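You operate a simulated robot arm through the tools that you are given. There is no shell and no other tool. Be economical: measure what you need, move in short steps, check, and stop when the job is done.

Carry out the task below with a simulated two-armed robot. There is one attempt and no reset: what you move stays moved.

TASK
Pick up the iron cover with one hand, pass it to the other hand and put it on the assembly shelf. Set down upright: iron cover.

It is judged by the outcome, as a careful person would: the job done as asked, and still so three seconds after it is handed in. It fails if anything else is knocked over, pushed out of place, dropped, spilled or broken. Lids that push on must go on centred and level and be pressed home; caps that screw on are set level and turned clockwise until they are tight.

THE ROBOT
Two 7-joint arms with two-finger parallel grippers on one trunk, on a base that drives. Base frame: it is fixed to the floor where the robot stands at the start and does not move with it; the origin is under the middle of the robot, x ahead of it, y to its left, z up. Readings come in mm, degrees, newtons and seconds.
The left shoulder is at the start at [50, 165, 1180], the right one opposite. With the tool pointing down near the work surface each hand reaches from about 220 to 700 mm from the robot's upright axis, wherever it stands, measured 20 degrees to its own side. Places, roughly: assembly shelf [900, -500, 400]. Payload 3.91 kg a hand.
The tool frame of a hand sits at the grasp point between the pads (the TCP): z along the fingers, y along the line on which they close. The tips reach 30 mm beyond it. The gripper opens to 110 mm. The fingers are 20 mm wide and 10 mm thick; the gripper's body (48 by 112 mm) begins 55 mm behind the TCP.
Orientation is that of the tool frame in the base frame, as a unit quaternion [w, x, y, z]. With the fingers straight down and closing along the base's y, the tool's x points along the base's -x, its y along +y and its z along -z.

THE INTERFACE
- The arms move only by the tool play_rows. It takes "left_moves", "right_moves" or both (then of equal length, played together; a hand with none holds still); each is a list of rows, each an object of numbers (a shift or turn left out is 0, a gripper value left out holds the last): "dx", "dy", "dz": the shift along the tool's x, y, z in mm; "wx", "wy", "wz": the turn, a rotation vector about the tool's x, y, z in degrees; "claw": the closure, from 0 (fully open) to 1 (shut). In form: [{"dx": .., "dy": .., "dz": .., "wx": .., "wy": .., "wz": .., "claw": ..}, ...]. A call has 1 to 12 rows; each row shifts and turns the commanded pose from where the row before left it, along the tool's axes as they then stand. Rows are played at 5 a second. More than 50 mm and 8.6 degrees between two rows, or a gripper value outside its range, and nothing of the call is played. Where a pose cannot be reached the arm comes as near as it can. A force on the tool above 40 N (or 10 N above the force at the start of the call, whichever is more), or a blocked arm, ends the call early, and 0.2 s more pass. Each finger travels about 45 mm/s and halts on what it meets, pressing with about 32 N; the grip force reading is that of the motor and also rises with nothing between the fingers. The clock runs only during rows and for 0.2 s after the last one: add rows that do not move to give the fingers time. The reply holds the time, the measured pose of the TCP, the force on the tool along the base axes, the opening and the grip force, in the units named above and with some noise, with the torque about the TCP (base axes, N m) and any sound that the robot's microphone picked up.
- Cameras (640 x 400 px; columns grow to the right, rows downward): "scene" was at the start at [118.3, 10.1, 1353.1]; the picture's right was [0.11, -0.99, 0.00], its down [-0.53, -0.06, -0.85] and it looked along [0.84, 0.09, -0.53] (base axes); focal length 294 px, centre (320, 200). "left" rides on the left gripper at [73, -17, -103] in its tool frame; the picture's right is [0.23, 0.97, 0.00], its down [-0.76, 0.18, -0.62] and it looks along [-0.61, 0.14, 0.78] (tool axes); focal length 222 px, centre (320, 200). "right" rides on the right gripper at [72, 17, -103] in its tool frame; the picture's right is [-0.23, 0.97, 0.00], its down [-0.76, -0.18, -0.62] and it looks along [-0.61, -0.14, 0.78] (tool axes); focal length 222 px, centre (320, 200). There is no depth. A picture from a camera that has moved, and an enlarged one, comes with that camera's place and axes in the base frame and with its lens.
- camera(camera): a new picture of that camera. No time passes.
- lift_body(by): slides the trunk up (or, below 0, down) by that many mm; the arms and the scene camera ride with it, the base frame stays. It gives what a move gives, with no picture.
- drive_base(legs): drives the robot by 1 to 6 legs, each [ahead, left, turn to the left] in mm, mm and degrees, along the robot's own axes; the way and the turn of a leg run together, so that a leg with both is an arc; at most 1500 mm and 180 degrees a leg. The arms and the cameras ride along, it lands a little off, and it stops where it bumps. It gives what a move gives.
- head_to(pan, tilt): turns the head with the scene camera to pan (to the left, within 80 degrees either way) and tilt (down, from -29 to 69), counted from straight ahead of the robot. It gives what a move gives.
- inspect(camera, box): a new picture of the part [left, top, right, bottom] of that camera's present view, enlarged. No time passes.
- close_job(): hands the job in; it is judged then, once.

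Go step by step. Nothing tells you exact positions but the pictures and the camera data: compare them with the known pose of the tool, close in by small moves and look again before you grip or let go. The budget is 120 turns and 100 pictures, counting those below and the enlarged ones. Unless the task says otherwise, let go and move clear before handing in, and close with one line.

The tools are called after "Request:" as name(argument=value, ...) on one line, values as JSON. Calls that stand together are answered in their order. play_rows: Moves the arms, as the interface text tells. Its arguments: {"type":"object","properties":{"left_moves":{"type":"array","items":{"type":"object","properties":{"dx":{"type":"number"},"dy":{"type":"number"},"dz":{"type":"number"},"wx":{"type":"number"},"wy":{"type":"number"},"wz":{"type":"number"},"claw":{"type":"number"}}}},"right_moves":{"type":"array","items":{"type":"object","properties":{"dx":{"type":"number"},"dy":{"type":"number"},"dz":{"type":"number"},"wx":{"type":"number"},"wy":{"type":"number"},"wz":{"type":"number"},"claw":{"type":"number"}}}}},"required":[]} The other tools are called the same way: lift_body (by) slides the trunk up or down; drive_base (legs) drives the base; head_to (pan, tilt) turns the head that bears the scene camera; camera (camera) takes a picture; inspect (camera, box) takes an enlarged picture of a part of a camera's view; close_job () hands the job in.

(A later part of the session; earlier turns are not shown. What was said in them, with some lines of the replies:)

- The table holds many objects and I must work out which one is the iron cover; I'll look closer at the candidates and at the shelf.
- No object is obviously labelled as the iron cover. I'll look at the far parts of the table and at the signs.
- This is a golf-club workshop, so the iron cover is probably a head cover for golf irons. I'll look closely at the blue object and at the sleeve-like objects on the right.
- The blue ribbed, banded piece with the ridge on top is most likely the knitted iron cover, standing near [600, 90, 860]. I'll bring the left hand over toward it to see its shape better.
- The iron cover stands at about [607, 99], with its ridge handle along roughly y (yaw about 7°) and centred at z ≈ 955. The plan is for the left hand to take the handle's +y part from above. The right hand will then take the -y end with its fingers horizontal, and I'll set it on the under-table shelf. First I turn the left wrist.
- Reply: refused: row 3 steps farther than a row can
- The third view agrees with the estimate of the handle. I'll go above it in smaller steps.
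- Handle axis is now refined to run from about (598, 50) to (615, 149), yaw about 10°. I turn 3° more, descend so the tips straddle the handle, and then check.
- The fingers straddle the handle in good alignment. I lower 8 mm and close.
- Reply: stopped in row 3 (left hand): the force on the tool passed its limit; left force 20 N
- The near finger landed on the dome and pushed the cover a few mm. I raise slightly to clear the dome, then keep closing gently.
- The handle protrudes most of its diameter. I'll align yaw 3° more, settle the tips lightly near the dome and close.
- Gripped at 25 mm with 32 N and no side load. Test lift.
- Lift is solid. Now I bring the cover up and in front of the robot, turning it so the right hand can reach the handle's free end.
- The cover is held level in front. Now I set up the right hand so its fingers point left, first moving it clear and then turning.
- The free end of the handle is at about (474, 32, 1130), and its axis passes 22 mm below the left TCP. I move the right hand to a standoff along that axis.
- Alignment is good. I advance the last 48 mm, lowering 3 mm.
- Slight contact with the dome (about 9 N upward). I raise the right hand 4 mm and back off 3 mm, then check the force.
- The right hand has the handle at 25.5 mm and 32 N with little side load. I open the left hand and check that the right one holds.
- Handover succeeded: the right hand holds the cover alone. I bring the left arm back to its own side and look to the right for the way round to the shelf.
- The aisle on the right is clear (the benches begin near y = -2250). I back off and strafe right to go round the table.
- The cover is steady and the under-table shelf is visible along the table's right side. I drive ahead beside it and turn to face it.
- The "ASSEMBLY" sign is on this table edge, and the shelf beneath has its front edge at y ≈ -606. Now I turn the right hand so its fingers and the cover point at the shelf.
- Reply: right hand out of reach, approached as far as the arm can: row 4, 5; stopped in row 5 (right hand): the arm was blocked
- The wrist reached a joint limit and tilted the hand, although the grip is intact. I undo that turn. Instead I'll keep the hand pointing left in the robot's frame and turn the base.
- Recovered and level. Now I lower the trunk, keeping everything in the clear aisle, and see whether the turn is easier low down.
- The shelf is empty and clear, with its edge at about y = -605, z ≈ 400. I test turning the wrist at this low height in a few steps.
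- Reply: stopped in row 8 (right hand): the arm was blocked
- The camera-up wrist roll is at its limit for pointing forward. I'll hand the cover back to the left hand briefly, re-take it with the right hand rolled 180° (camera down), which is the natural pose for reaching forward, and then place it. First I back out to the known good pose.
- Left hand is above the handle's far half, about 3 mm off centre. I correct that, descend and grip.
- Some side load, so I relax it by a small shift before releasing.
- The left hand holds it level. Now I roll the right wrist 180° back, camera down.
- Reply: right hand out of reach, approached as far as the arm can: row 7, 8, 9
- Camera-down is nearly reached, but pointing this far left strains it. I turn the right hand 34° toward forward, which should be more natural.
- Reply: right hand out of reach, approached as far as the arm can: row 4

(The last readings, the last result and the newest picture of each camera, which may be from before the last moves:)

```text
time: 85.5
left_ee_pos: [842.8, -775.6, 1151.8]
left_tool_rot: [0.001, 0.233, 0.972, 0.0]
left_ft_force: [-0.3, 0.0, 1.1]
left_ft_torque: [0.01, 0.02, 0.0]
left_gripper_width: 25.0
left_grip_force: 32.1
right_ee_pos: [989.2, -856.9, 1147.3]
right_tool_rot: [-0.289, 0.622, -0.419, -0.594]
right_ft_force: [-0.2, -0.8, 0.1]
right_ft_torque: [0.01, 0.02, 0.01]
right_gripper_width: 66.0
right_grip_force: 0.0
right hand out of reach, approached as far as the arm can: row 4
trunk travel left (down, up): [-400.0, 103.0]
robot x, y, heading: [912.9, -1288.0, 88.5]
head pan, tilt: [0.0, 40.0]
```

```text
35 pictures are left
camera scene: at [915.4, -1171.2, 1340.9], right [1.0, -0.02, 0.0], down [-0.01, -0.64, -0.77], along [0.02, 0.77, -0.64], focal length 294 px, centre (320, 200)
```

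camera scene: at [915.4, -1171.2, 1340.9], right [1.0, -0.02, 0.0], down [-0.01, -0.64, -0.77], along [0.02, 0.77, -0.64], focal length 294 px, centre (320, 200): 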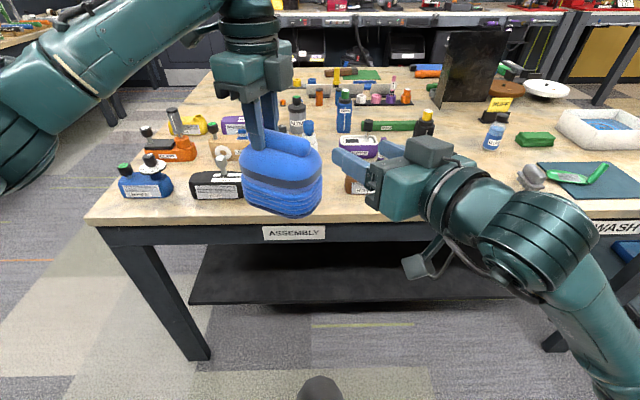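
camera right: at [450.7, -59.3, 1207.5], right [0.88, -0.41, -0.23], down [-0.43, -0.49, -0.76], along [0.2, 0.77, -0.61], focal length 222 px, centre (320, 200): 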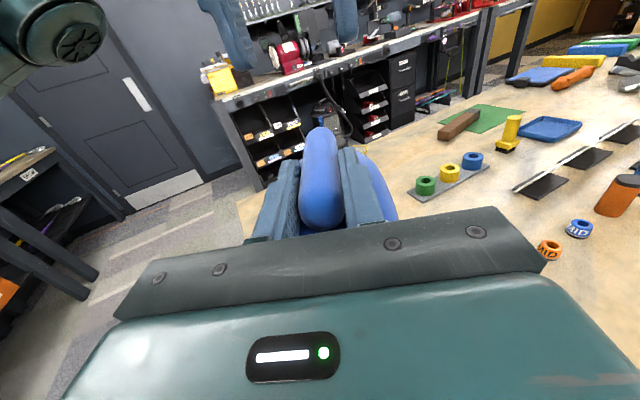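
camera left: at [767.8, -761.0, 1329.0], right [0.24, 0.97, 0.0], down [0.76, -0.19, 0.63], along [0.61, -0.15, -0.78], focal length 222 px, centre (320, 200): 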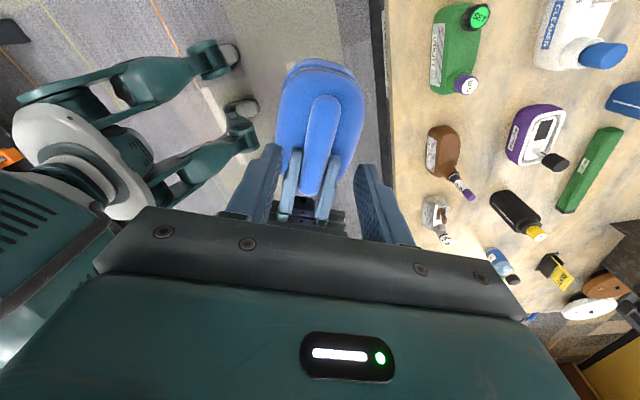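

I back the robot off for space, then extend the right hand forward to get it out of the folded configuration.

Request:
drive_base(legs=[[-250, 0, 0]])

Request:
play_rows(right_moves=[{"dz": 30, "dy": -8}, {"dz": 30, "dy": -8}, {"dz": 30, "dy": -8}, {"dz": 30, "dy": -8}, {}, {}])

Request:
camera(camera="scene")

```text
time: 87.4
left_ee_pos: [838.0, -1027.9, 1151.6]
left_tool_rot: [0.0, 0.234, 0.972, 0.001]
left_ft_force: [0.9, -0.5, -0.8]
left_ft_torque: [0.02, -0.02, 0.0]
left_gripper_width: 25.1
left_grip_force: 32.1
right_ee_pos: [985.4, -1109.6, 1147.2]
right_tool_rot: [-0.289, 0.622, -0.419, -0.594]
right_ft_force: [0.6, 1.0, -0.6]
right_ft_torque: [-0.02, 0.02, 0.01]
right_gripper_width: 66.4
right_grip_force: 0.1
trunk travel left (down, up): [-400.0, 103.0]
robot x, y, heading: [907.7, -1536.0, 88.8]
head pan, tilt: [0.0, 40.0]
```

```text
time: 88.8
left_ee_pos: [838.6, -1026.9, 1152.1]
left_tool_rot: [0.002, 0.234, 0.972, 0.0]
left_ft_force: [0.4, 0.7, -0.2]
left_ft_torque: [0.01, 0.02, 0.02]
left_gripper_width: 25.0
left_grip_force: 32.2
right_ee_pos: [952.2, -989.1, 1127.7]
right_tool_rot: [-0.288, 0.623, -0.418, -0.595]
right_ft_force: [-0.1, 0.0, -0.2]
right_ft_torque: [0.05, 0.02, -0.03]
right_gripper_width: 66.0
right_grip_force: 0.0
trunk travel left (down, up): [-400.0, 103.0]
robot x, y, heading: [908.6, -1538.4, 88.6]
head pan, tilt: [0.0, 40.0]
```

```text
34 pictures are left
camera scene: at [909.7, -1422.1, 1340.9], right [1.0, -0.02, 0.0], down [-0.02, -0.64, -0.77], along [0.02, 0.77, -0.64], focal length 294 px, centre (320, 200)
```

scene: 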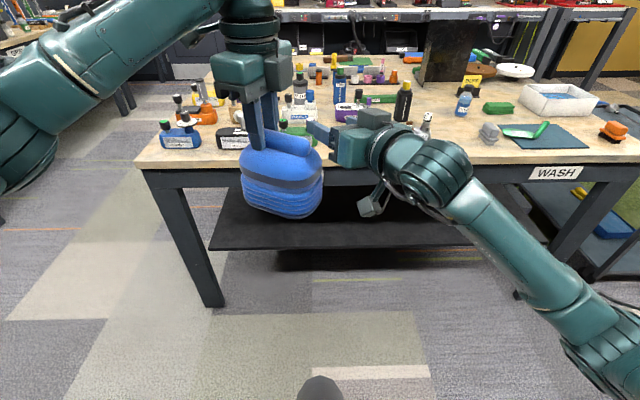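

Now I move the right hand away from the cover and level it. After that I'll rotate the left hand and cover to match a 30° heading.

Request:
play_rows(right_moves=[{"dy": -35}, {"dy": -35}, {"wx": 0.6, "wy": -3.65, "wz": -3.95}, {"wx": 0.6, "wy": -3.65, "wz": -3.95}, {}])

Request:
play_rows(left_moves=[{"wz": 8.5}, {"wz": 8.5}, {"wz": 8.5}, {"wz": 8.5}, {}])

Request:
camera(camera="scene")

```text
time: 90.0
left_ee_pos: [838.2, -1027.0, 1151.9]
left_tool_rot: [0.002, 0.235, 0.972, 0.0]
left_ft_force: [-1.2, 0.0, -0.2]
left_ft_torque: [-0.02, 0.03, -0.02]
left_gripper_width: 25.0
left_grip_force: 32.0
right_ee_pos: [1013.3, -956.8, 1118.2]
right_tool_rot: [-0.362, 0.608, -0.361, -0.607]
right_ft_force: [0.0, 0.8, -0.7]
right_ft_torque: [0.0, 0.0, -0.01]
right_gripper_width: 66.1
right_grip_force: 0.1
trunk travel left (down, up): [-400.0, 103.0]
robot x, y, heading: [910.9, -1536.7, 88.7]
head pan, tilt: [0.0, 40.0]
```

```text
time: 91.2
left_ee_pos: [837.9, -1026.4, 1152.3]
left_tool_rot: [0.001, 0.508, 0.861, 0.001]
left_ft_force: [-0.3, 0.4, 0.7]
left_ft_torque: [0.01, 0.0, -0.01]
left_gripper_width: 25.2
left_grip_force: 32.0
right_ee_pos: [1012.3, -957.1, 1117.2]
right_tool_rot: [-0.361, 0.608, -0.362, -0.607]
right_ft_force: [0.3, -0.1, 0.1]
right_ft_torque: [0.0, 0.0, -0.01]
right_gripper_width: 66.0
right_grip_force: 0.0
trunk travel left (down, up): [-400.0, 103.0]
robot x, y, heading: [907.2, -1538.4, 88.6]
head pan, tilt: [0.0, 40.0]
```

```text
33 pictures are left
camera scene: at [909.7, -1422.1, 1340.9], right [1.0, -0.02, 0.0], down [-0.02, -0.64, -0.77], along [0.02, 0.77, -0.64], focal length 294 px, centre (320, 200)
```

scene: 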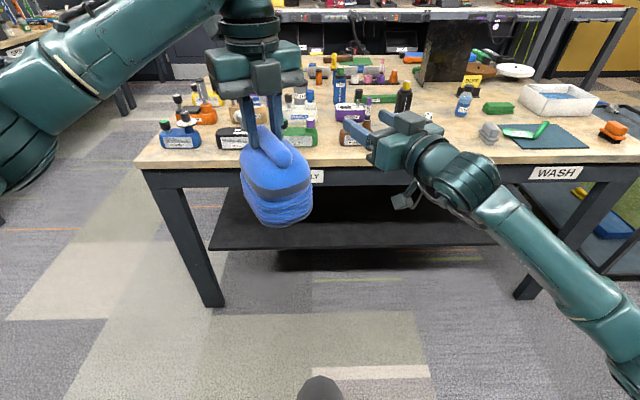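

Orientations match now. Before the re-take I test, empty-handed, that the right arm can reach low while pointing forward.

Request:
play_rows(right_moves=[{"dx": 42}, {"dx": 42}, {"dx": 42}, {"dx": 42}, {"dx": 42}, {"wx": 7.5}, {"wx": 7.5}, {"wx": 7.5}, {"wx": 7.5}, {}])

```text
time: 93.4
left_ee_pos: [838.3, -1027.1, 1151.8]
left_tool_rot: [0.002, 0.509, 0.861, 0.001]
left_ft_force: [0.4, 0.5, -0.6]
left_ft_torque: [-0.01, 0.0, 0.0]
left_gripper_width: 25.4
left_grip_force: 31.8
right_ee_pos: [1043.5, -943.1, 912.3]
right_tool_rot: [0.389, -0.586, 0.398, 0.589]
right_ft_force: [-0.4, -0.5, 0.0]
right_ft_torque: [0.03, 0.02, 0.03]
right_gripper_width: 66.2
right_grip_force: 0.1
right hand out of reach, approached as far as the arm can: row 6, 7, 8, 9
trunk travel left (down, up): [-400.0, 103.0]
robot x, y, heading: [905.3, -1537.9, 89.0]
head pan, tilt: [0.0, 40.0]
```

Pointing 30° left is reachable at low height, which is enough because yaw on the shelf is free. I return to the handover pose.

Request:
play_rows(right_moves=[{"wx": -7.5}, {"wx": -7.5}, {"wx": -7.5}, {"wx": -7.5}, {}, {}])

Request:
play_rows(right_moves=[{"dx": -42}, {"dx": -42}, {"dx": -42}, {"dx": -42}, {"dx": -42}, {}, {}])

```text
time: 94.8
left_ee_pos: [838.0, -1026.8, 1151.6]
left_tool_rot: [0.002, 0.508, 0.862, -0.001]
left_ft_force: [-0.9, -0.2, -0.2]
left_ft_torque: [0.05, 0.03, -0.03]
left_gripper_width: 25.1
left_grip_force: 31.7
right_ee_pos: [1045.1, -942.1, 911.7]
right_tool_rot: [0.223, -0.667, 0.232, 0.672]
right_ft_force: [-0.4, -0.5, -0.2]
right_ft_torque: [0.01, 0.0, 0.0]
right_gripper_width: 66.1
right_grip_force: 0.1
trunk travel left (down, up): [-400.0, 103.0]
robot x, y, heading: [904.7, -1537.5, 88.5]
head pan, tilt: [0.0, 40.0]
```

```text
time: 96.4
left_ee_pos: [838.9, -1026.4, 1152.6]
left_tool_rot: [0.002, 0.508, 0.861, 0.0]
left_ft_force: [-0.2, -0.3, -1.0]
left_ft_torque: [0.04, -0.01, 0.04]
left_gripper_width: 25.3
left_grip_force: 32.2
right_ee_pos: [1046.1, -938.1, 1121.7]
right_tool_rot: [0.224, -0.667, 0.232, 0.671]
right_ft_force: [0.9, 0.1, 0.1]
right_ft_torque: [0.04, 0.0, -0.01]
right_gripper_width: 66.1
right_grip_force: 0.0
trunk travel left (down, up): [-400.0, 103.0]
robot x, y, heading: [909.0, -1537.4, 88.6]
head pan, tilt: [0.0, 40.0]
```

Request:
play_rows(right_moves=[{"wx": 4.4}, {"wx": 4.4}, {}], left_moves=[{"wz": -7.35}, {"wz": -7.35}, {}])

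Request:
camera(camera="scene")

Request:
camera(camera="right")

```text
time: 97.2
left_ee_pos: [839.8, -1027.0, 1152.3]
left_tool_rot: [0.001, 0.394, 0.919, 0.0]
left_ft_force: [-0.2, -0.5, 0.2]
left_ft_torque: [0.0, 0.01, -0.03]
left_gripper_width: 25.1
left_grip_force: 32.2
right_ee_pos: [1045.4, -939.4, 1121.7]
right_tool_rot: [0.274, -0.648, 0.283, 0.652]
right_ft_force: [-1.0, -0.4, -0.2]
right_ft_torque: [0.0, 0.05, 0.01]
right_gripper_width: 66.1
right_grip_force: 0.1
trunk travel left (down, up): [-400.0, 103.0]
robot x, y, heading: [906.0, -1537.5, 88.6]
head pan, tilt: [0.0, 40.0]
```

```text
32 pictures are left
camera scene: at [909.7, -1422.1, 1340.9], right [1.0, -0.02, 0.0], down [-0.02, -0.64, -0.77], along [0.02, 0.77, -0.64], focal length 294 px, centre (320, 200)
```

scene: 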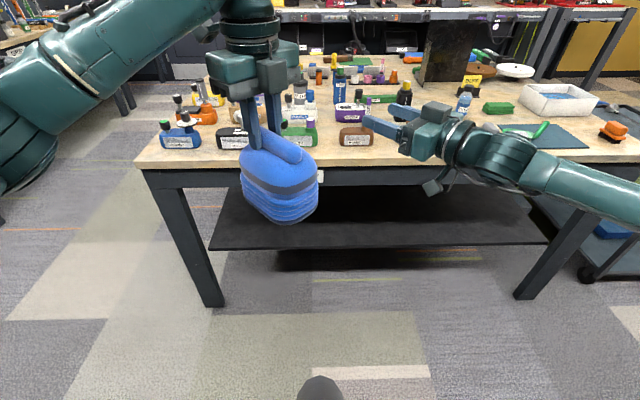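

```text
31 pictures are left
camera right: at [1103.7, -1026.7, 1049.1], right [-0.7, -0.67, 0.24], down [0.57, -0.32, 0.76], along [-0.43, 0.67, 0.61], focal length 222 px, centre (320, 200)
```

right: 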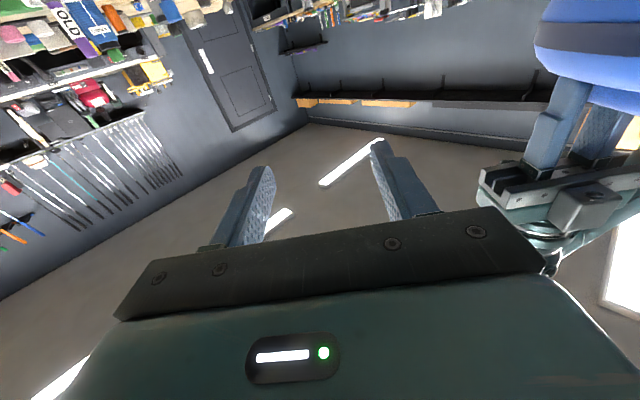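

Now I bring the right hand to a standoff behind the handle axis, and shift the left hand with the cover forward.

Request:
play_rows(right_moves=[{"dz": -20, "dy": 27.5, "dx": -4.4}, {"dz": -20, "dy": 27.5, "dx": -4.4}, {"dz": -20, "dy": 27.5, "dx": -4.4}, {}])

Request:
play_rows(left_moves=[{"dx": 11.4, "dy": 31.5}, {"dx": 11.4, "dy": 31.5}, {"dx": 11.4, "dy": 31.5}, {"dx": 11.4, "dy": 31.5}, {}])

Request:
camera(camera="scene")

Request:
camera(camera="right")

```text
time: 98.2
left_ee_pos: [838.5, -1026.5, 1152.1]
left_tool_rot: [0.002, 0.394, 0.919, -0.001]
left_ft_force: [-0.3, 1.4, -0.3]
left_ft_torque: [0.01, 0.02, 0.0]
left_gripper_width: 25.2
left_grip_force: 31.9
right_ee_pos: [1030.0, -1041.1, 1135.9]
right_tool_rot: [0.273, -0.648, 0.283, 0.652]
right_ft_force: [-0.4, -0.8, 0.1]
right_ft_torque: [0.0, 0.0, -0.03]
right_gripper_width: 66.0
right_grip_force: 0.0
trunk travel left (down, up): [-400.0, 103.0]
robot x, y, heading: [907.3, -1536.1, 88.7]
head pan, tilt: [0.0, 40.0]
```

```text
time: 99.4
left_ee_pos: [888.6, -930.1, 1152.5]
left_tool_rot: [0.0, 0.395, 0.919, 0.001]
left_ft_force: [0.9, -0.7, -2.5]
left_ft_torque: [0.03, 0.03, 0.03]
left_gripper_width: 25.1
left_grip_force: 32.0
left hand out of reach, approached as far as the arm can: row 4
right_ee_pos: [1032.1, -1041.4, 1137.5]
right_tool_rot: [0.274, -0.647, 0.283, 0.653]
right_ft_force: [0.2, -0.1, 0.2]
right_ft_torque: [-0.01, -0.03, -0.02]
right_gripper_width: 65.9
right_grip_force: 0.0
trunk travel left (down, up): [-400.0, 103.0]
robot x, y, heading: [902.3, -1534.9, 88.5]
head pan, tilt: [0.0, 40.0]
```

```text
30 pictures are left
camera scene: at [910.9, -1422.9, 1341.0], right [1.0, -0.02, 0.0], down [-0.02, -0.64, -0.77], along [0.02, 0.77, -0.64], focal length 294 px, centre (320, 200)
```

scene: 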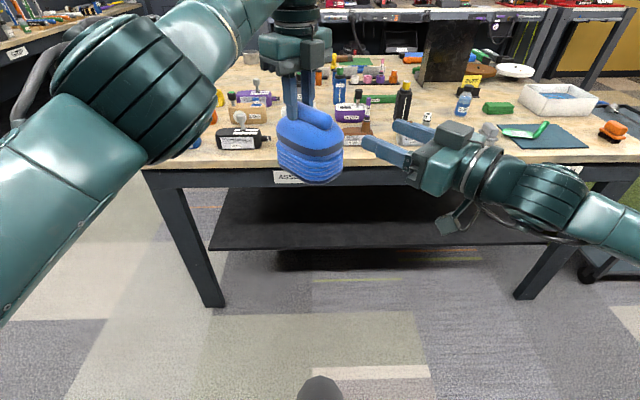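

```text
29 pictures are left
camera right: at [1089.0, -1128.6, 1064.1], right [-0.7, -0.67, 0.24], down [0.57, -0.32, 0.76], along [-0.43, 0.67, 0.61], focal length 222 px, centre (320, 200)
```

right: 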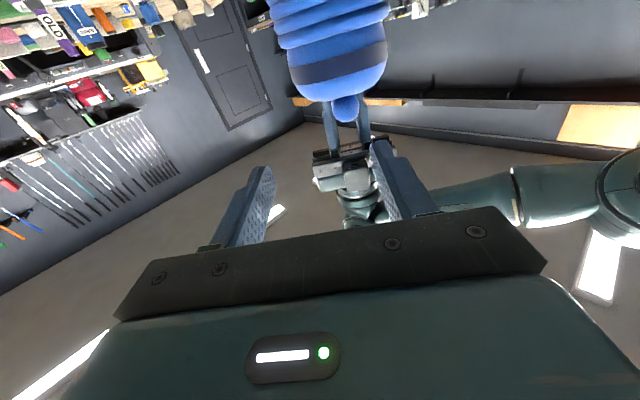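

The pill end triangulates to exactly where expected. I shift laterally 26 mm, then move along the axis.

Request:
play_rows(right_moves=[{"dy": 13}, {"dy": 13.4}, {"dz": 25}, {"dz": 25, "dx": 1}, {}])

Request:
inspect(camera="right", box=[200, 40, 460, 260])

```text
time: 100.6
left_ee_pos: [886.5, -927.7, 1151.8]
left_tool_rot: [0.001, 0.394, 0.919, 0.0]
left_ft_force: [-0.6, 0.1, -1.4]
left_ft_torque: [0.01, 0.02, -0.02]
left_gripper_width: 25.1
left_grip_force: 32.3
right_ee_pos: [975.1, -1021.9, 1133.5]
right_tool_rot: [0.275, -0.648, 0.282, 0.652]
right_ft_force: [0.4, -0.2, 1.3]
right_ft_torque: [0.0, 0.03, 0.0]
right_gripper_width: 65.8
right_grip_force: 0.0
trunk travel left (down, up): [-400.0, 103.0]
robot x, y, heading: [907.5, -1533.7, 88.9]
head pan, tilt: [0.0, 40.0]
```

```text
1.82 times, centred on (330, 150) of right
camera zoom: at [1034.4, -1109.3, 1061.4], right [-0.7, -0.67, 0.24], down [0.57, -0.32, 0.76], along [-0.43, 0.67, 0.61], focal length 404 px, centre (302, 291)
```

zoom: 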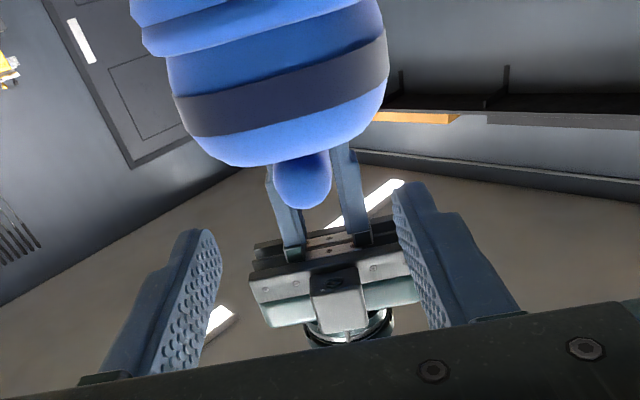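

Request:
play_rows(right_moves=[{"dx": -2.5, "dz": 25, "dy": -0.5}, {"dz": 25, "dy": -0.5}, {"dz": 24}, {}])

Request:
inspect(camera="right", box=[200, 40, 460, 260])

Request:
inspect(camera="scene", box=[250, 60, 430, 200])

```text
time: 101.6
left_ee_pos: [888.1, -929.9, 1153.5]
left_tool_rot: [0.001, 0.394, 0.919, 0.0]
left_ft_force: [-0.6, -1.0, -0.4]
left_ft_torque: [0.03, 0.01, -0.02]
left_gripper_width: 25.2
left_grip_force: 31.8
right_ee_pos: [925.5, -967.8, 1139.1]
right_tool_rot: [0.274, -0.648, 0.282, 0.652]
right_ft_force: [0.0, 0.6, -0.5]
right_ft_torque: [0.0, 0.02, 0.0]
right_gripper_width: 65.9
right_grip_force: 0.0
trunk travel left (down, up): [-400.0, 103.0]
robot x, y, heading: [906.8, -1538.1, 88.5]
head pan, tilt: [0.0, 40.0]
```

```text
1.82 times, centred on (330, 150) of right
camera zoom: at [982.7, -1055.2, 1065.9], right [-0.7, -0.67, 0.24], down [0.57, -0.32, 0.76], along [-0.43, 0.67, 0.61], focal length 404 px, centre (302, 291)
```

zoom: 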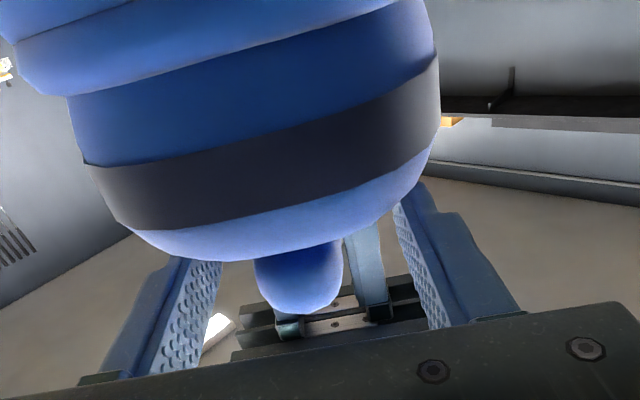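

```text
2.86 times, centred on (340, 130) of scene
camera zoom: at [909.9, -1422.3, 1340.9], right [1.0, -0.02, 0.0], down [-0.02, -0.64, -0.77], along [0.02, 0.77, -0.64], focal length 839 px, centre (263, 400)
```

zoom: 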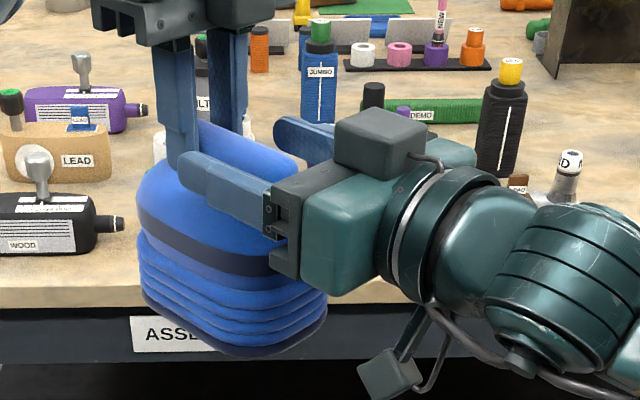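

Request:
play_rows(right_moves=[{"dx": 2, "dy": -1.5}, {"claw": 0.6}, {}, {"claw": 0.72}, {}, {"claw": 1}, {}, {}])

Request:
inspect(camera="right", box=[200, 40, 460, 260])

```text
time: 103.4
left_ee_pos: [887.3, -929.2, 1152.3]
left_tool_rot: [0.0, 0.394, 0.919, 0.001]
left_ft_force: [5.4, 7.3, 0.1]
left_ft_torque: [-0.09, 0.12, 0.28]
left_gripper_width: 25.2
left_grip_force: 32.2
right_ee_pos: [923.7, -968.0, 1136.2]
right_tool_rot: [0.273, -0.648, 0.282, 0.653]
right_ft_force: [-5.6, -7.6, 0.0]
right_ft_torque: [0.16, -0.2, 0.21]
right_gripper_width: 25.8
right_grip_force: 31.7
trunk travel left (down, up): [-400.0, 103.0]
robot x, y, heading: [911.4, -1540.0, 88.5]
head pan, tilt: [0.0, 40.0]
```

```text
1.82 times, centred on (330, 150) of right
camera zoom: at [982.3, -1054.7, 1064.3], right [-0.7, -0.67, 0.24], down [0.57, -0.32, 0.76], along [-0.43, 0.67, 0.61], focal length 404 px, centre (302, 291)
```

zoom: 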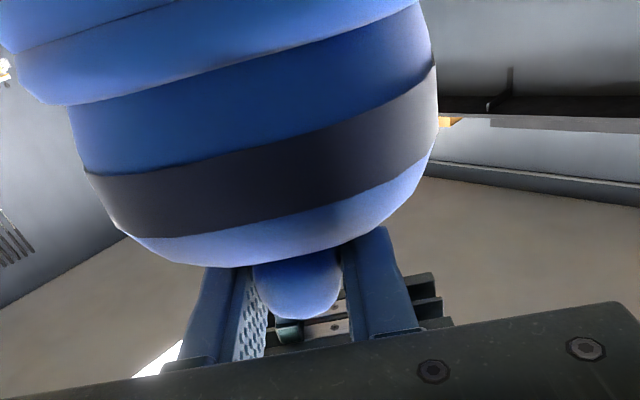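

Gripped again with a modest side load. I release the left hand, raise it clear, and check that the right holds.

Request:
play_rows(left_moves=[{"claw": 0.5}, {}, {}, {"dz": -20}, {"dz": -35}, {"dz": -35}, {}], right_moves=[{}, {}, {}, {}, {}, {}, {}])

Request:
play_rows(left_moves=[{"dx": -15, "dy": -35}, {"dx": -15, "dy": -35}, {"dx": -15, "dy": -35}, {"dx": -15, "dy": -35}, {"dx": -15, "dy": -35}, {"dx": -15, "dy": -35}])

Request:
camera(camera="scene")

```text
time: 105.0
left_ee_pos: [874.6, -951.8, 1224.8]
left_tool_rot: [0.001, 0.394, 0.919, 0.0]
left_ft_force: [-0.2, 0.0, 0.1]
left_ft_torque: [0.0, 0.0, 0.01]
left_gripper_width: 54.9
left_grip_force: 0.2
left hand out of reach, approached as far as the arm can: row 4, 5, 6
right_ee_pos: [924.1, -966.1, 1136.5]
right_tool_rot: [0.275, -0.647, 0.284, 0.652]
right_ft_force: [0.7, 0.4, -0.2]
right_ft_torque: [-0.03, -0.01, -0.02]
right_gripper_width: 25.6
right_grip_force: 32.1
trunk travel left (down, up): [-400.0, 103.0]
robot x, y, heading: [905.8, -1533.4, 88.5]
head pan, tilt: [0.0, 40.0]
```

```text
time: 106.4
left_ee_pos: [784.4, -1163.4, 1221.0]
left_tool_rot: [0.001, 0.393, 0.92, 0.001]
left_ft_force: [1.0, -0.1, 0.4]
left_ft_torque: [0.0, -0.01, -0.01]
left_gripper_width: 54.9
left_grip_force: 0.1
right_ee_pos: [925.1, -967.2, 1136.8]
right_tool_rot: [0.275, -0.647, 0.284, 0.652]
right_ft_force: [0.0, 0.6, 0.5]
right_ft_torque: [-0.05, -0.02, -0.01]
right_gripper_width: 25.5
right_grip_force: 32.0
trunk travel left (down, up): [-400.0, 103.0]
robot x, y, heading: [906.7, -1536.0, 88.6]
head pan, tilt: [0.0, 40.0]
```

```text
24 pictures are left
camera scene: at [909.4, -1422.6, 1341.0], right [1.0, -0.02, 0.0], down [-0.02, -0.64, -0.77], along [0.02, 0.77, -0.64], focal length 294 px, centre (320, 200)
```

scene: 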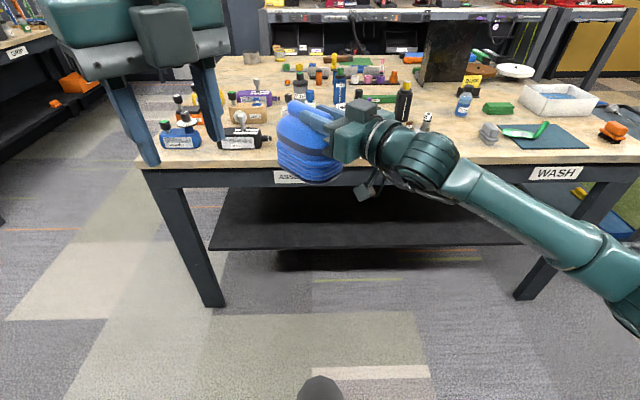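

The right hand holds it level, camera down. Now I lower the trunk and the hand, still clear of the table.

Request:
lift_body(by=-398)

Request:
play_rows(right_moves=[{"dx": 40}, {"dx": 40}, {"dx": 40}, {"dx": 40}, {"dx": 29}, {}])

Request:
camera(camera="scene")

```text
time: 110.2
left_ee_pos: [784.2, -1163.4, 822.7]
left_tool_rot: [0.0, 0.393, 0.919, 0.001]
left_ft_force: [0.5, -0.2, 0.2]
left_ft_torque: [-0.06, 0.0, 0.0]
left_gripper_width: 54.9
left_grip_force: 0.0
right_ee_pos: [924.8, -965.6, 738.3]
right_tool_rot: [0.273, -0.648, 0.283, 0.652]
right_ft_force: [0.5, 0.1, -0.7]
right_ft_torque: [-0.03, -0.01, 0.01]
right_gripper_width: 25.6
right_grip_force: 32.1
trunk travel left (down, up): [-2.0, 501.0]
robot x, y, heading: [908.7, -1533.5, 88.3]
head pan, tilt: [0.0, 40.0]
```

```text
time: 111.6
left_ee_pos: [784.3, -1163.3, 823.4]
left_tool_rot: [0.002, 0.395, 0.919, 0.001]
left_ft_force: [-0.2, 0.8, -0.3]
left_ft_torque: [0.01, 0.01, 0.02]
left_gripper_width: 54.9
left_grip_force: 0.2
right_ee_pos: [921.6, -969.0, 546.6]
right_tool_rot: [0.274, -0.648, 0.283, 0.652]
right_ft_force: [0.7, 0.1, -0.5]
right_ft_torque: [-0.03, 0.0, -0.02]
right_gripper_width: 25.5
right_grip_force: 32.0
trunk travel left (down, up): [-2.0, 501.0]
robot x, y, heading: [906.3, -1533.2, 88.6]
head pan, tilt: [0.0, 40.0]
```

```text
23 pictures are left
camera scene: at [909.7, -1422.2, 942.9], right [1.0, -0.02, 0.0], down [-0.02, -0.64, -0.77], along [0.02, 0.77, -0.64], focal length 294 px, centre (320, 200)
```

scene: 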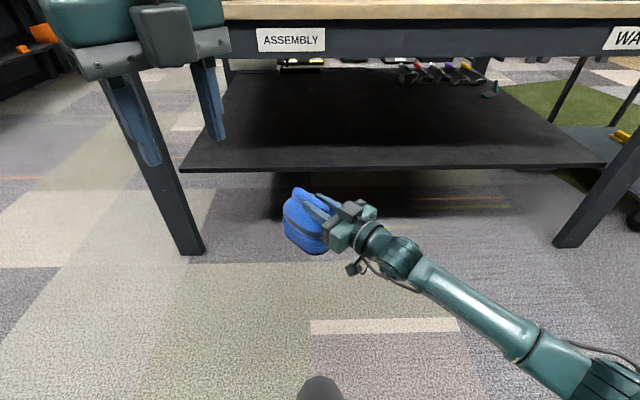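

I check that the final height is reachable here in free air, then rise again for the insertion.

Request:
play_rows(right_moves=[{"dx": 40}, {}, {}])

Request:
play_rows(right_moves=[{"dx": -40}, {"dx": -10}, {}])

```text
time: 112.4
left_ee_pos: [784.4, -1162.3, 824.1]
left_tool_rot: [0.001, 0.394, 0.919, 0.0]
left_ft_force: [0.4, 0.8, -0.8]
left_ft_torque: [0.01, -0.02, 0.0]
left_gripper_width: 55.2
left_grip_force: 0.1
right_ee_pos: [922.7, -970.3, 507.4]
right_tool_rot: [0.274, -0.648, 0.283, 0.652]
right_ft_force: [-0.3, 0.8, 0.5]
right_ft_torque: [-0.07, -0.01, -0.04]
right_gripper_width: 25.5
right_grip_force: 32.4
trunk travel left (down, up): [-2.0, 501.0]
robot x, y, heading: [906.8, -1538.5, 88.6]
head pan, tilt: [0.0, 40.0]
```

```text
time: 113.2
left_ee_pos: [785.0, -1163.6, 822.7]
left_tool_rot: [0.0, 0.394, 0.919, 0.0]
left_ft_force: [-0.4, -0.5, 1.2]
left_ft_torque: [0.02, 0.01, -0.03]
left_gripper_width: 55.1
left_grip_force: 0.1
right_ee_pos: [922.2, -967.4, 560.7]
right_tool_rot: [0.273, -0.648, 0.282, 0.652]
right_ft_force: [-0.2, -0.2, 0.7]
right_ft_torque: [-0.01, -0.02, 0.04]
right_gripper_width: 25.8
right_grip_force: 32.0
trunk travel left (down, up): [-2.0, 501.0]
robot x, y, heading: [905.1, -1538.2, 88.7]
head pan, tilt: [0.0, 40.0]
```

Reachable and exact. I tuck the left hand back a little and drive the first part toward the shelf.

Request:
play_rows(left_moves=[{"dx": -29, "dy": -27}, {"dx": -29, "dy": -27}, {}])

Request:
drive_base(legs=[[250, 0, 0]])

Request:
camera(camera="scene")

Request:
camera(camera="right")

```text
time: 114.0
left_ee_pos: [784.9, -1243.8, 820.0]
left_tool_rot: [0.002, 0.394, 0.919, 0.0]
left_ft_force: [0.0, 0.3, -0.6]
left_ft_torque: [0.03, -0.03, 0.0]
left_gripper_width: 55.0
left_grip_force: 0.0
right_ee_pos: [923.4, -969.7, 560.5]
right_tool_rot: [0.273, -0.648, 0.283, 0.652]
right_ft_force: [-0.5, -0.4, -0.5]
right_ft_torque: [-0.04, -0.04, -0.03]
right_gripper_width: 25.6
right_grip_force: 31.6
trunk travel left (down, up): [-2.0, 501.0]
robot x, y, heading: [905.8, -1539.7, 88.5]
head pan, tilt: [0.0, 40.0]
```

```text
time: 115.8
left_ee_pos: [788.6, -991.4, 820.0]
left_tool_rot: [0.001, 0.391, 0.921, 0.0]
left_ft_force: [0.5, -0.3, 0.7]
left_ft_torque: [-0.01, 0.01, 0.0]
left_gripper_width: 55.1
left_grip_force: 0.2
right_ee_pos: [925.6, -718.0, 560.0]
right_tool_rot: [0.273, -0.648, 0.281, 0.653]
right_ft_force: [0.2, -0.3, -0.4]
right_ft_torque: [-0.04, 0.0, 0.0]
right_gripper_width: 25.6
right_grip_force: 31.9
trunk travel left (down, up): [-2.0, 501.0]
robot x, y, heading: [909.9, -1283.8, 88.8]
head pan, tilt: [0.0, 40.0]
```

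```text
22 pictures are left
camera scene: at [914.6, -1171.1, 942.9], right [1.0, -0.02, 0.0], down [-0.01, -0.64, -0.77], along [0.01, 0.77, -0.64], focal length 294 px, centre (320, 200)
```

scene: 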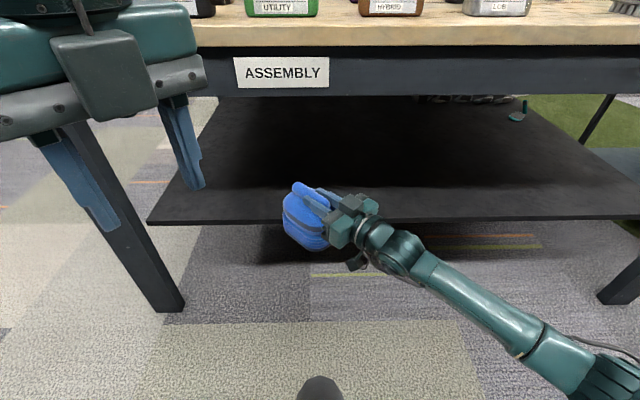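

```text
21 pictures are left
camera right: at [983.6, -804.2, 487.9], right [-0.7, -0.67, 0.24], down [0.57, -0.32, 0.76], along [-0.43, 0.67, 0.61], focal length 222 px, centre (320, 200)
```

right: 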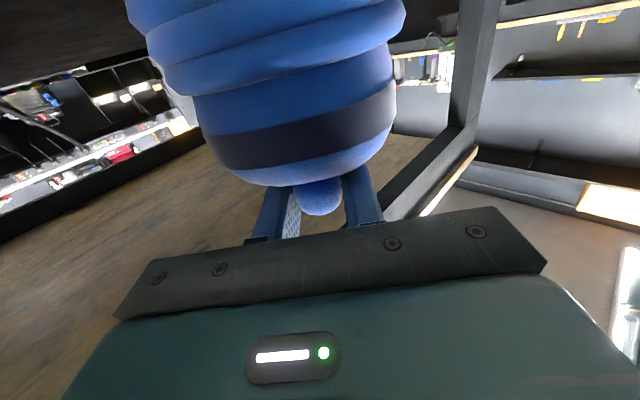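

Clear over the shelf height, so I drive the remaining distance.

Request:
drive_base(legs=[[190, 0, 0]])

Request:
camera(camera="scene")

```text
time: 117.4
left_ee_pos: [791.1, -802.8, 821.1]
left_tool_rot: [0.001, 0.39, 0.921, 0.0]
left_ft_force: [-0.1, -0.2, -0.1]
left_ft_torque: [0.02, -0.01, -0.01]
left_gripper_width: 54.9
left_grip_force: 0.1
right_ee_pos: [927.8, -528.0, 558.9]
right_tool_rot: [0.272, -0.649, 0.281, 0.653]
right_ft_force: [-0.6, 0.6, 0.2]
right_ft_torque: [-0.05, -0.03, -0.01]
right_gripper_width: 25.7
right_grip_force: 32.3
trunk travel left (down, up): [-2.0, 501.0]
robot x, y, heading: [915.2, -1093.4, 88.9]
head pan, tilt: [0.0, 40.0]
```

```text
20 pictures are left
camera scene: at [917.7, -981.3, 942.9], right [1.0, -0.02, 0.0], down [-0.01, -0.64, -0.77], along [0.01, 0.77, -0.64], focal length 294 px, centre (320, 200)
```

scene: 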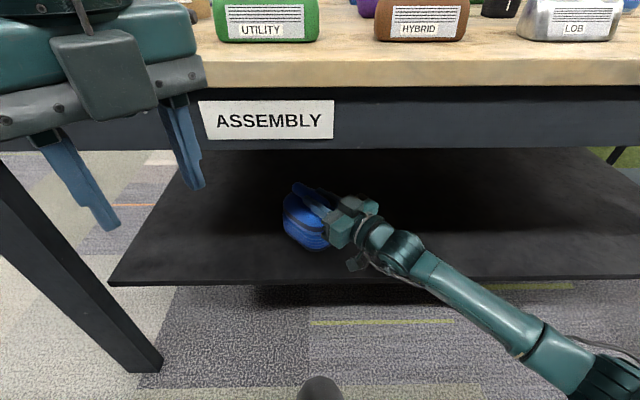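

The cover is over the shelf (edge at y ≈ -606, cover centre ≈ -508). I lower it in steps, watching the force.

Request:
play_rows(right_moves=[{"dx": 15}, {"dx": 15}, {"dx": 12}, {}])

Request:
inspect(camera="scene", box=[240, 150, 420, 300])

```text
time: 118.4
left_ee_pos: [791.7, -803.4, 820.3]
left_tool_rot: [0.001, 0.39, 0.921, 0.001]
left_ft_force: [-0.2, -0.2, -0.8]
left_ft_torque: [-0.01, -0.01, 0.03]
left_gripper_width: 55.0
left_grip_force: 0.0
right_ee_pos: [925.2, -527.9, 519.4]
right_tool_rot: [0.271, -0.649, 0.28, 0.653]
right_ft_force: [-0.1, -0.3, -0.5]
right_ft_torque: [0.01, 0.0, 0.01]
right_gripper_width: 25.5
right_grip_force: 31.8
trunk travel left (down, up): [-2.0, 501.0]
robot x, y, heading: [914.1, -1096.7, 88.8]
head pan, tilt: [0.0, 40.0]
```

```text
2.67 times, centred on (330, 225) of scene
camera zoom: at [917.7, -981.3, 942.9], right [1.0, -0.02, 0.0], down [-0.01, -0.64, -0.77], along [0.01, 0.77, -0.64], focal length 783 px, centre (293, 133)
```

zoom: 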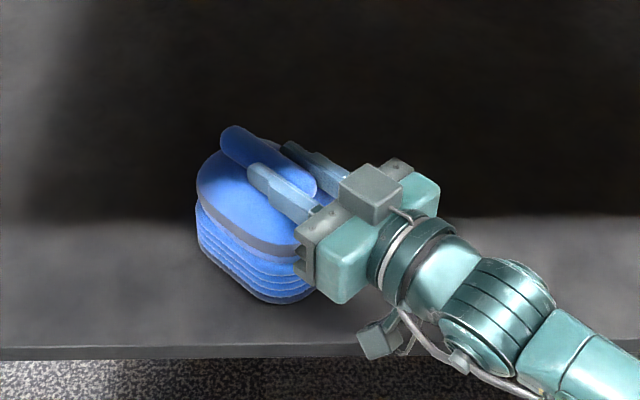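

Request:
play_rows(right_moves=[{"dx": 4}, {"dx": 3}, {"dx": 3}, {}])

```text
time: 119.4
left_ee_pos: [791.2, -802.9, 821.4]
left_tool_rot: [0.001, 0.39, 0.921, 0.001]
left_ft_force: [0.1, -0.7, 0.1]
left_ft_torque: [-0.01, 0.03, 0.01]
left_gripper_width: 54.8
left_grip_force: 0.1
right_ee_pos: [925.3, -527.1, 511.7]
right_tool_rot: [0.271, -0.648, 0.279, 0.654]
right_ft_force: [0.6, -1.7, 5.8]
right_ft_torque: [-0.13, -0.37, -0.04]
right_gripper_width: 25.7
right_grip_force: 31.8
trunk travel left (down, up): [-2.0, 501.0]
robot x, y, heading: [916.9, -1096.7, 88.9]
head pan, tilt: [0.0, 40.0]
```

Contact felt (about 6 N). I look closely at whether it is the cover or the wrist camera that touches.

Request:
inspect(camera="scene", box=[270, 190, 390, 290])

Request:
camera(camera="right")

```text
4.00 times, centred on (330, 240) of scene
camera zoom: at [917.7, -981.7, 943.1], right [1.0, -0.02, 0.0], down [-0.01, -0.64, -0.77], along [0.01, 0.77, -0.64], focal length 1174 px, centre (280, 40)
```

zoom: 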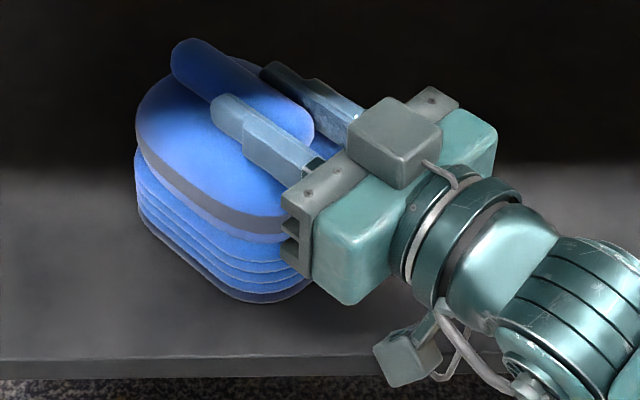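

```text
17 pictures are left
camera right: at [984.1, -614.1, 438.1], right [-0.7, -0.68, 0.24], down [0.57, -0.32, 0.76], along [-0.44, 0.66, 0.61], focal length 222 px, centre (320, 200)
```

right: 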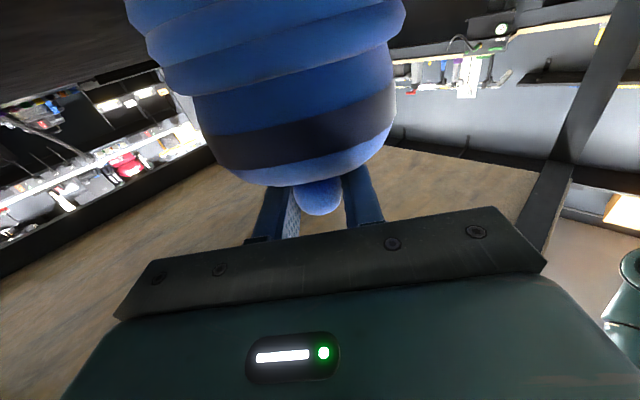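

The contact is at the cover's base (computed bottom ≈ 402, shelf ≈ 400). I press 2 mm more so it sits flat, then check forces.

Request:
play_rows(right_moves=[{"dx": 2}, {}])

```text
time: 120.0
left_ee_pos: [790.6, -802.7, 821.8]
left_tool_rot: [0.001, 0.39, 0.921, 0.002]
left_ft_force: [0.1, 0.0, 0.0]
left_ft_torque: [-0.05, 0.03, 0.0]
left_gripper_width: 54.8
left_grip_force: 0.0
right_ee_pos: [924.9, -527.2, 509.1]
right_tool_rot: [0.273, -0.647, 0.278, 0.655]
right_ft_force: [-0.9, -5.1, 17.9]
right_ft_torque: [-0.39, -0.86, -0.19]
right_gripper_width: 25.5
right_grip_force: 31.7
trunk travel left (down, up): [-2.0, 501.0]
robot x, y, heading: [916.6, -1097.8, 89.0]
head pan, tilt: [0.0, 40.0]
```

The load sits under the cover's right edge, so it is on the shelf. I open the fingers gradually.

Request:
play_rows(right_moves=[{"claw": 0.7}, {}, {"claw": 0.5}, {}, {}])

Request:
inspect(camera="scene", box=[270, 190, 390, 290])

Request:
inspect(camera="right", box=[200, 60, 460, 260])

```text
time: 121.2
left_ee_pos: [790.5, -802.7, 820.3]
left_tool_rot: [0.001, 0.389, 0.921, 0.0]
left_ft_force: [1.0, 0.3, 0.5]
left_ft_torque: [0.0, -0.02, 0.02]
left_gripper_width: 54.6
left_grip_force: 0.2
right_ee_pos: [926.3, -529.4, 506.4]
right_tool_rot: [0.272, -0.649, 0.28, 0.653]
right_ft_force: [-1.0, -1.0, 4.3]
right_ft_torque: [-0.03, -0.04, 0.0]
right_gripper_width: 53.3
right_grip_force: 0.0
trunk travel left (down, up): [-2.0, 501.0]
robot x, y, heading: [916.8, -1097.2, 88.9]
head pan, tilt: [0.0, 40.0]
```

```text
4.00 times, centred on (330, 240) of scene
camera zoom: at [917.7, -981.6, 942.9], right [1.0, -0.02, 0.0], down [-0.01, -0.64, -0.77], along [0.01, 0.77, -0.64], focal length 1174 px, centre (280, 40)
```

zoom: 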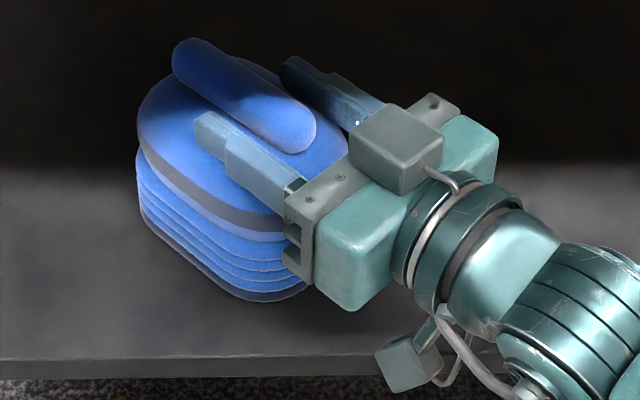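

```text
2.00 times, centred on (330, 160) of right
camera zoom: at [985.2, -614.7, 434.0], right [-0.7, -0.68, 0.24], down [0.57, -0.32, 0.76], along [-0.44, 0.67, 0.6], focal length 444 px, centre (300, 280)
```

zoom: 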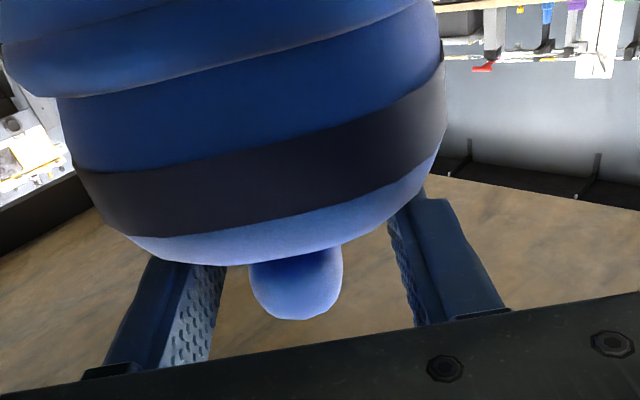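

The cover stands free. The fingers rest lightly on the dome, so I raise 5 mm and withdraw along the handle axis.

Request:
play_rows(right_moves=[{"dx": -5}, {"claw": 0.4}, {"dz": -20}, {"dz": -30}, {"dz": -30}, {"dz": -30}, {"dz": -20}, {}])

Request:
inspect(camera="scene", box=[230, 160, 430, 310])

```text
time: 123.0
left_ee_pos: [790.3, -802.9, 819.6]
left_tool_rot: [0.0, 0.39, 0.921, 0.001]
left_ft_force: [-0.6, -0.7, 0.2]
left_ft_torque: [-0.02, 0.0, 0.02]
left_gripper_width: 54.9
left_grip_force: 0.0
right_ee_pos: [1017.6, -620.7, 510.8]
right_tool_rot: [0.271, -0.649, 0.279, 0.653]
right_ft_force: [-0.3, 0.1, 0.0]
right_ft_torque: [0.01, -0.03, -0.02]
right_gripper_width: 66.3
right_grip_force: 0.1
trunk travel left (down, up): [-2.0, 501.0]
robot x, y, heading: [915.9, -1094.8, 88.8]
head pan, tilt: [0.0, 40.0]
```

```text
2.67 times, centred on (330, 235) of scene
camera zoom: at [917.7, -981.3, 942.9], right [1.0, -0.02, 0.0], down [-0.01, -0.64, -0.77], along [0.01, 0.77, -0.64], focal length 783 px, centre (293, 107)
```

zoom: 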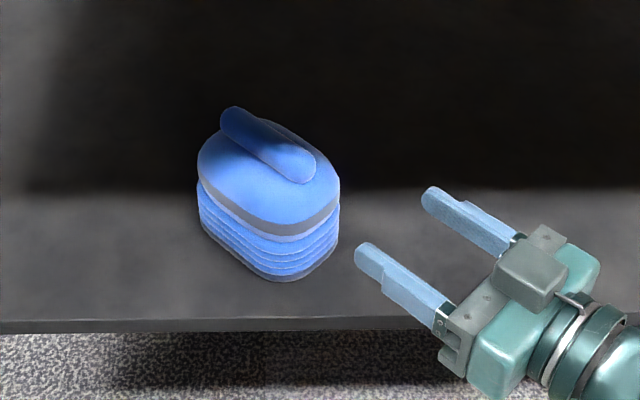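

The cover stands upright, fully on the assembly shelf and clear of the hand. I back the robot away and take a last look.

Request:
drive_base(legs=[[-300, 0, 0]])

Request:
camera(camera="scene")

```text
time: 125.0
left_ee_pos: [786.7, -1102.7, 820.1]
left_tool_rot: [0.001, 0.394, 0.919, 0.0]
left_ft_force: [-0.6, -0.8, 0.7]
left_ft_torque: [-0.01, -0.02, -0.03]
left_gripper_width: 55.1
left_grip_force: 0.0
right_ee_pos: [1015.7, -921.0, 512.2]
right_tool_rot: [0.274, -0.648, 0.283, 0.652]
right_ft_force: [-0.3, -0.4, -0.8]
right_ft_torque: [0.02, 0.02, -0.01]
right_gripper_width: 66.2
right_grip_force: 0.2
trunk travel left (down, up): [-2.0, 501.0]
robot x, y, heading: [912.7, -1395.4, 88.5]
head pan, tilt: [0.0, 40.0]
```

```text
13 pictures are left
camera scene: at [912.4, -1282.6, 942.9], right [1.0, -0.02, 0.0], down [-0.02, -0.64, -0.77], along [0.02, 0.77, -0.64], focal length 294 px, centre (320, 200)
```

scene: 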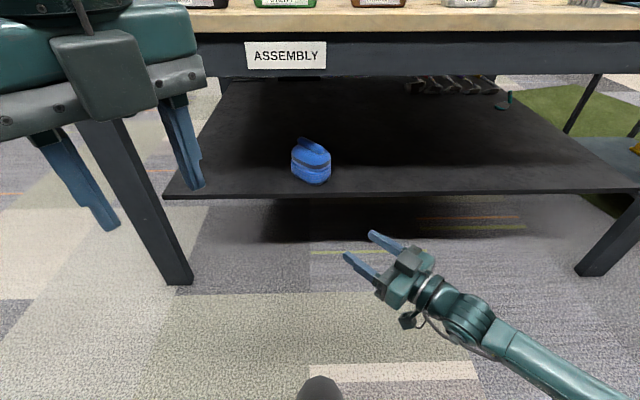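

The iron cover stands upright on the assembly shelf, both hands are clear, and nothing else looks disturbed in the views I have; I'm handing in.

Request:
close_job()

```text
The job is handed in.
```

The iron cover is standing upright on the assembly shelf. The left hand picked it up and passed it to the right hand, which set it down. On the way I passed it back to the left hand once, because the right wrist couldn't reach the shelf with its first grip.
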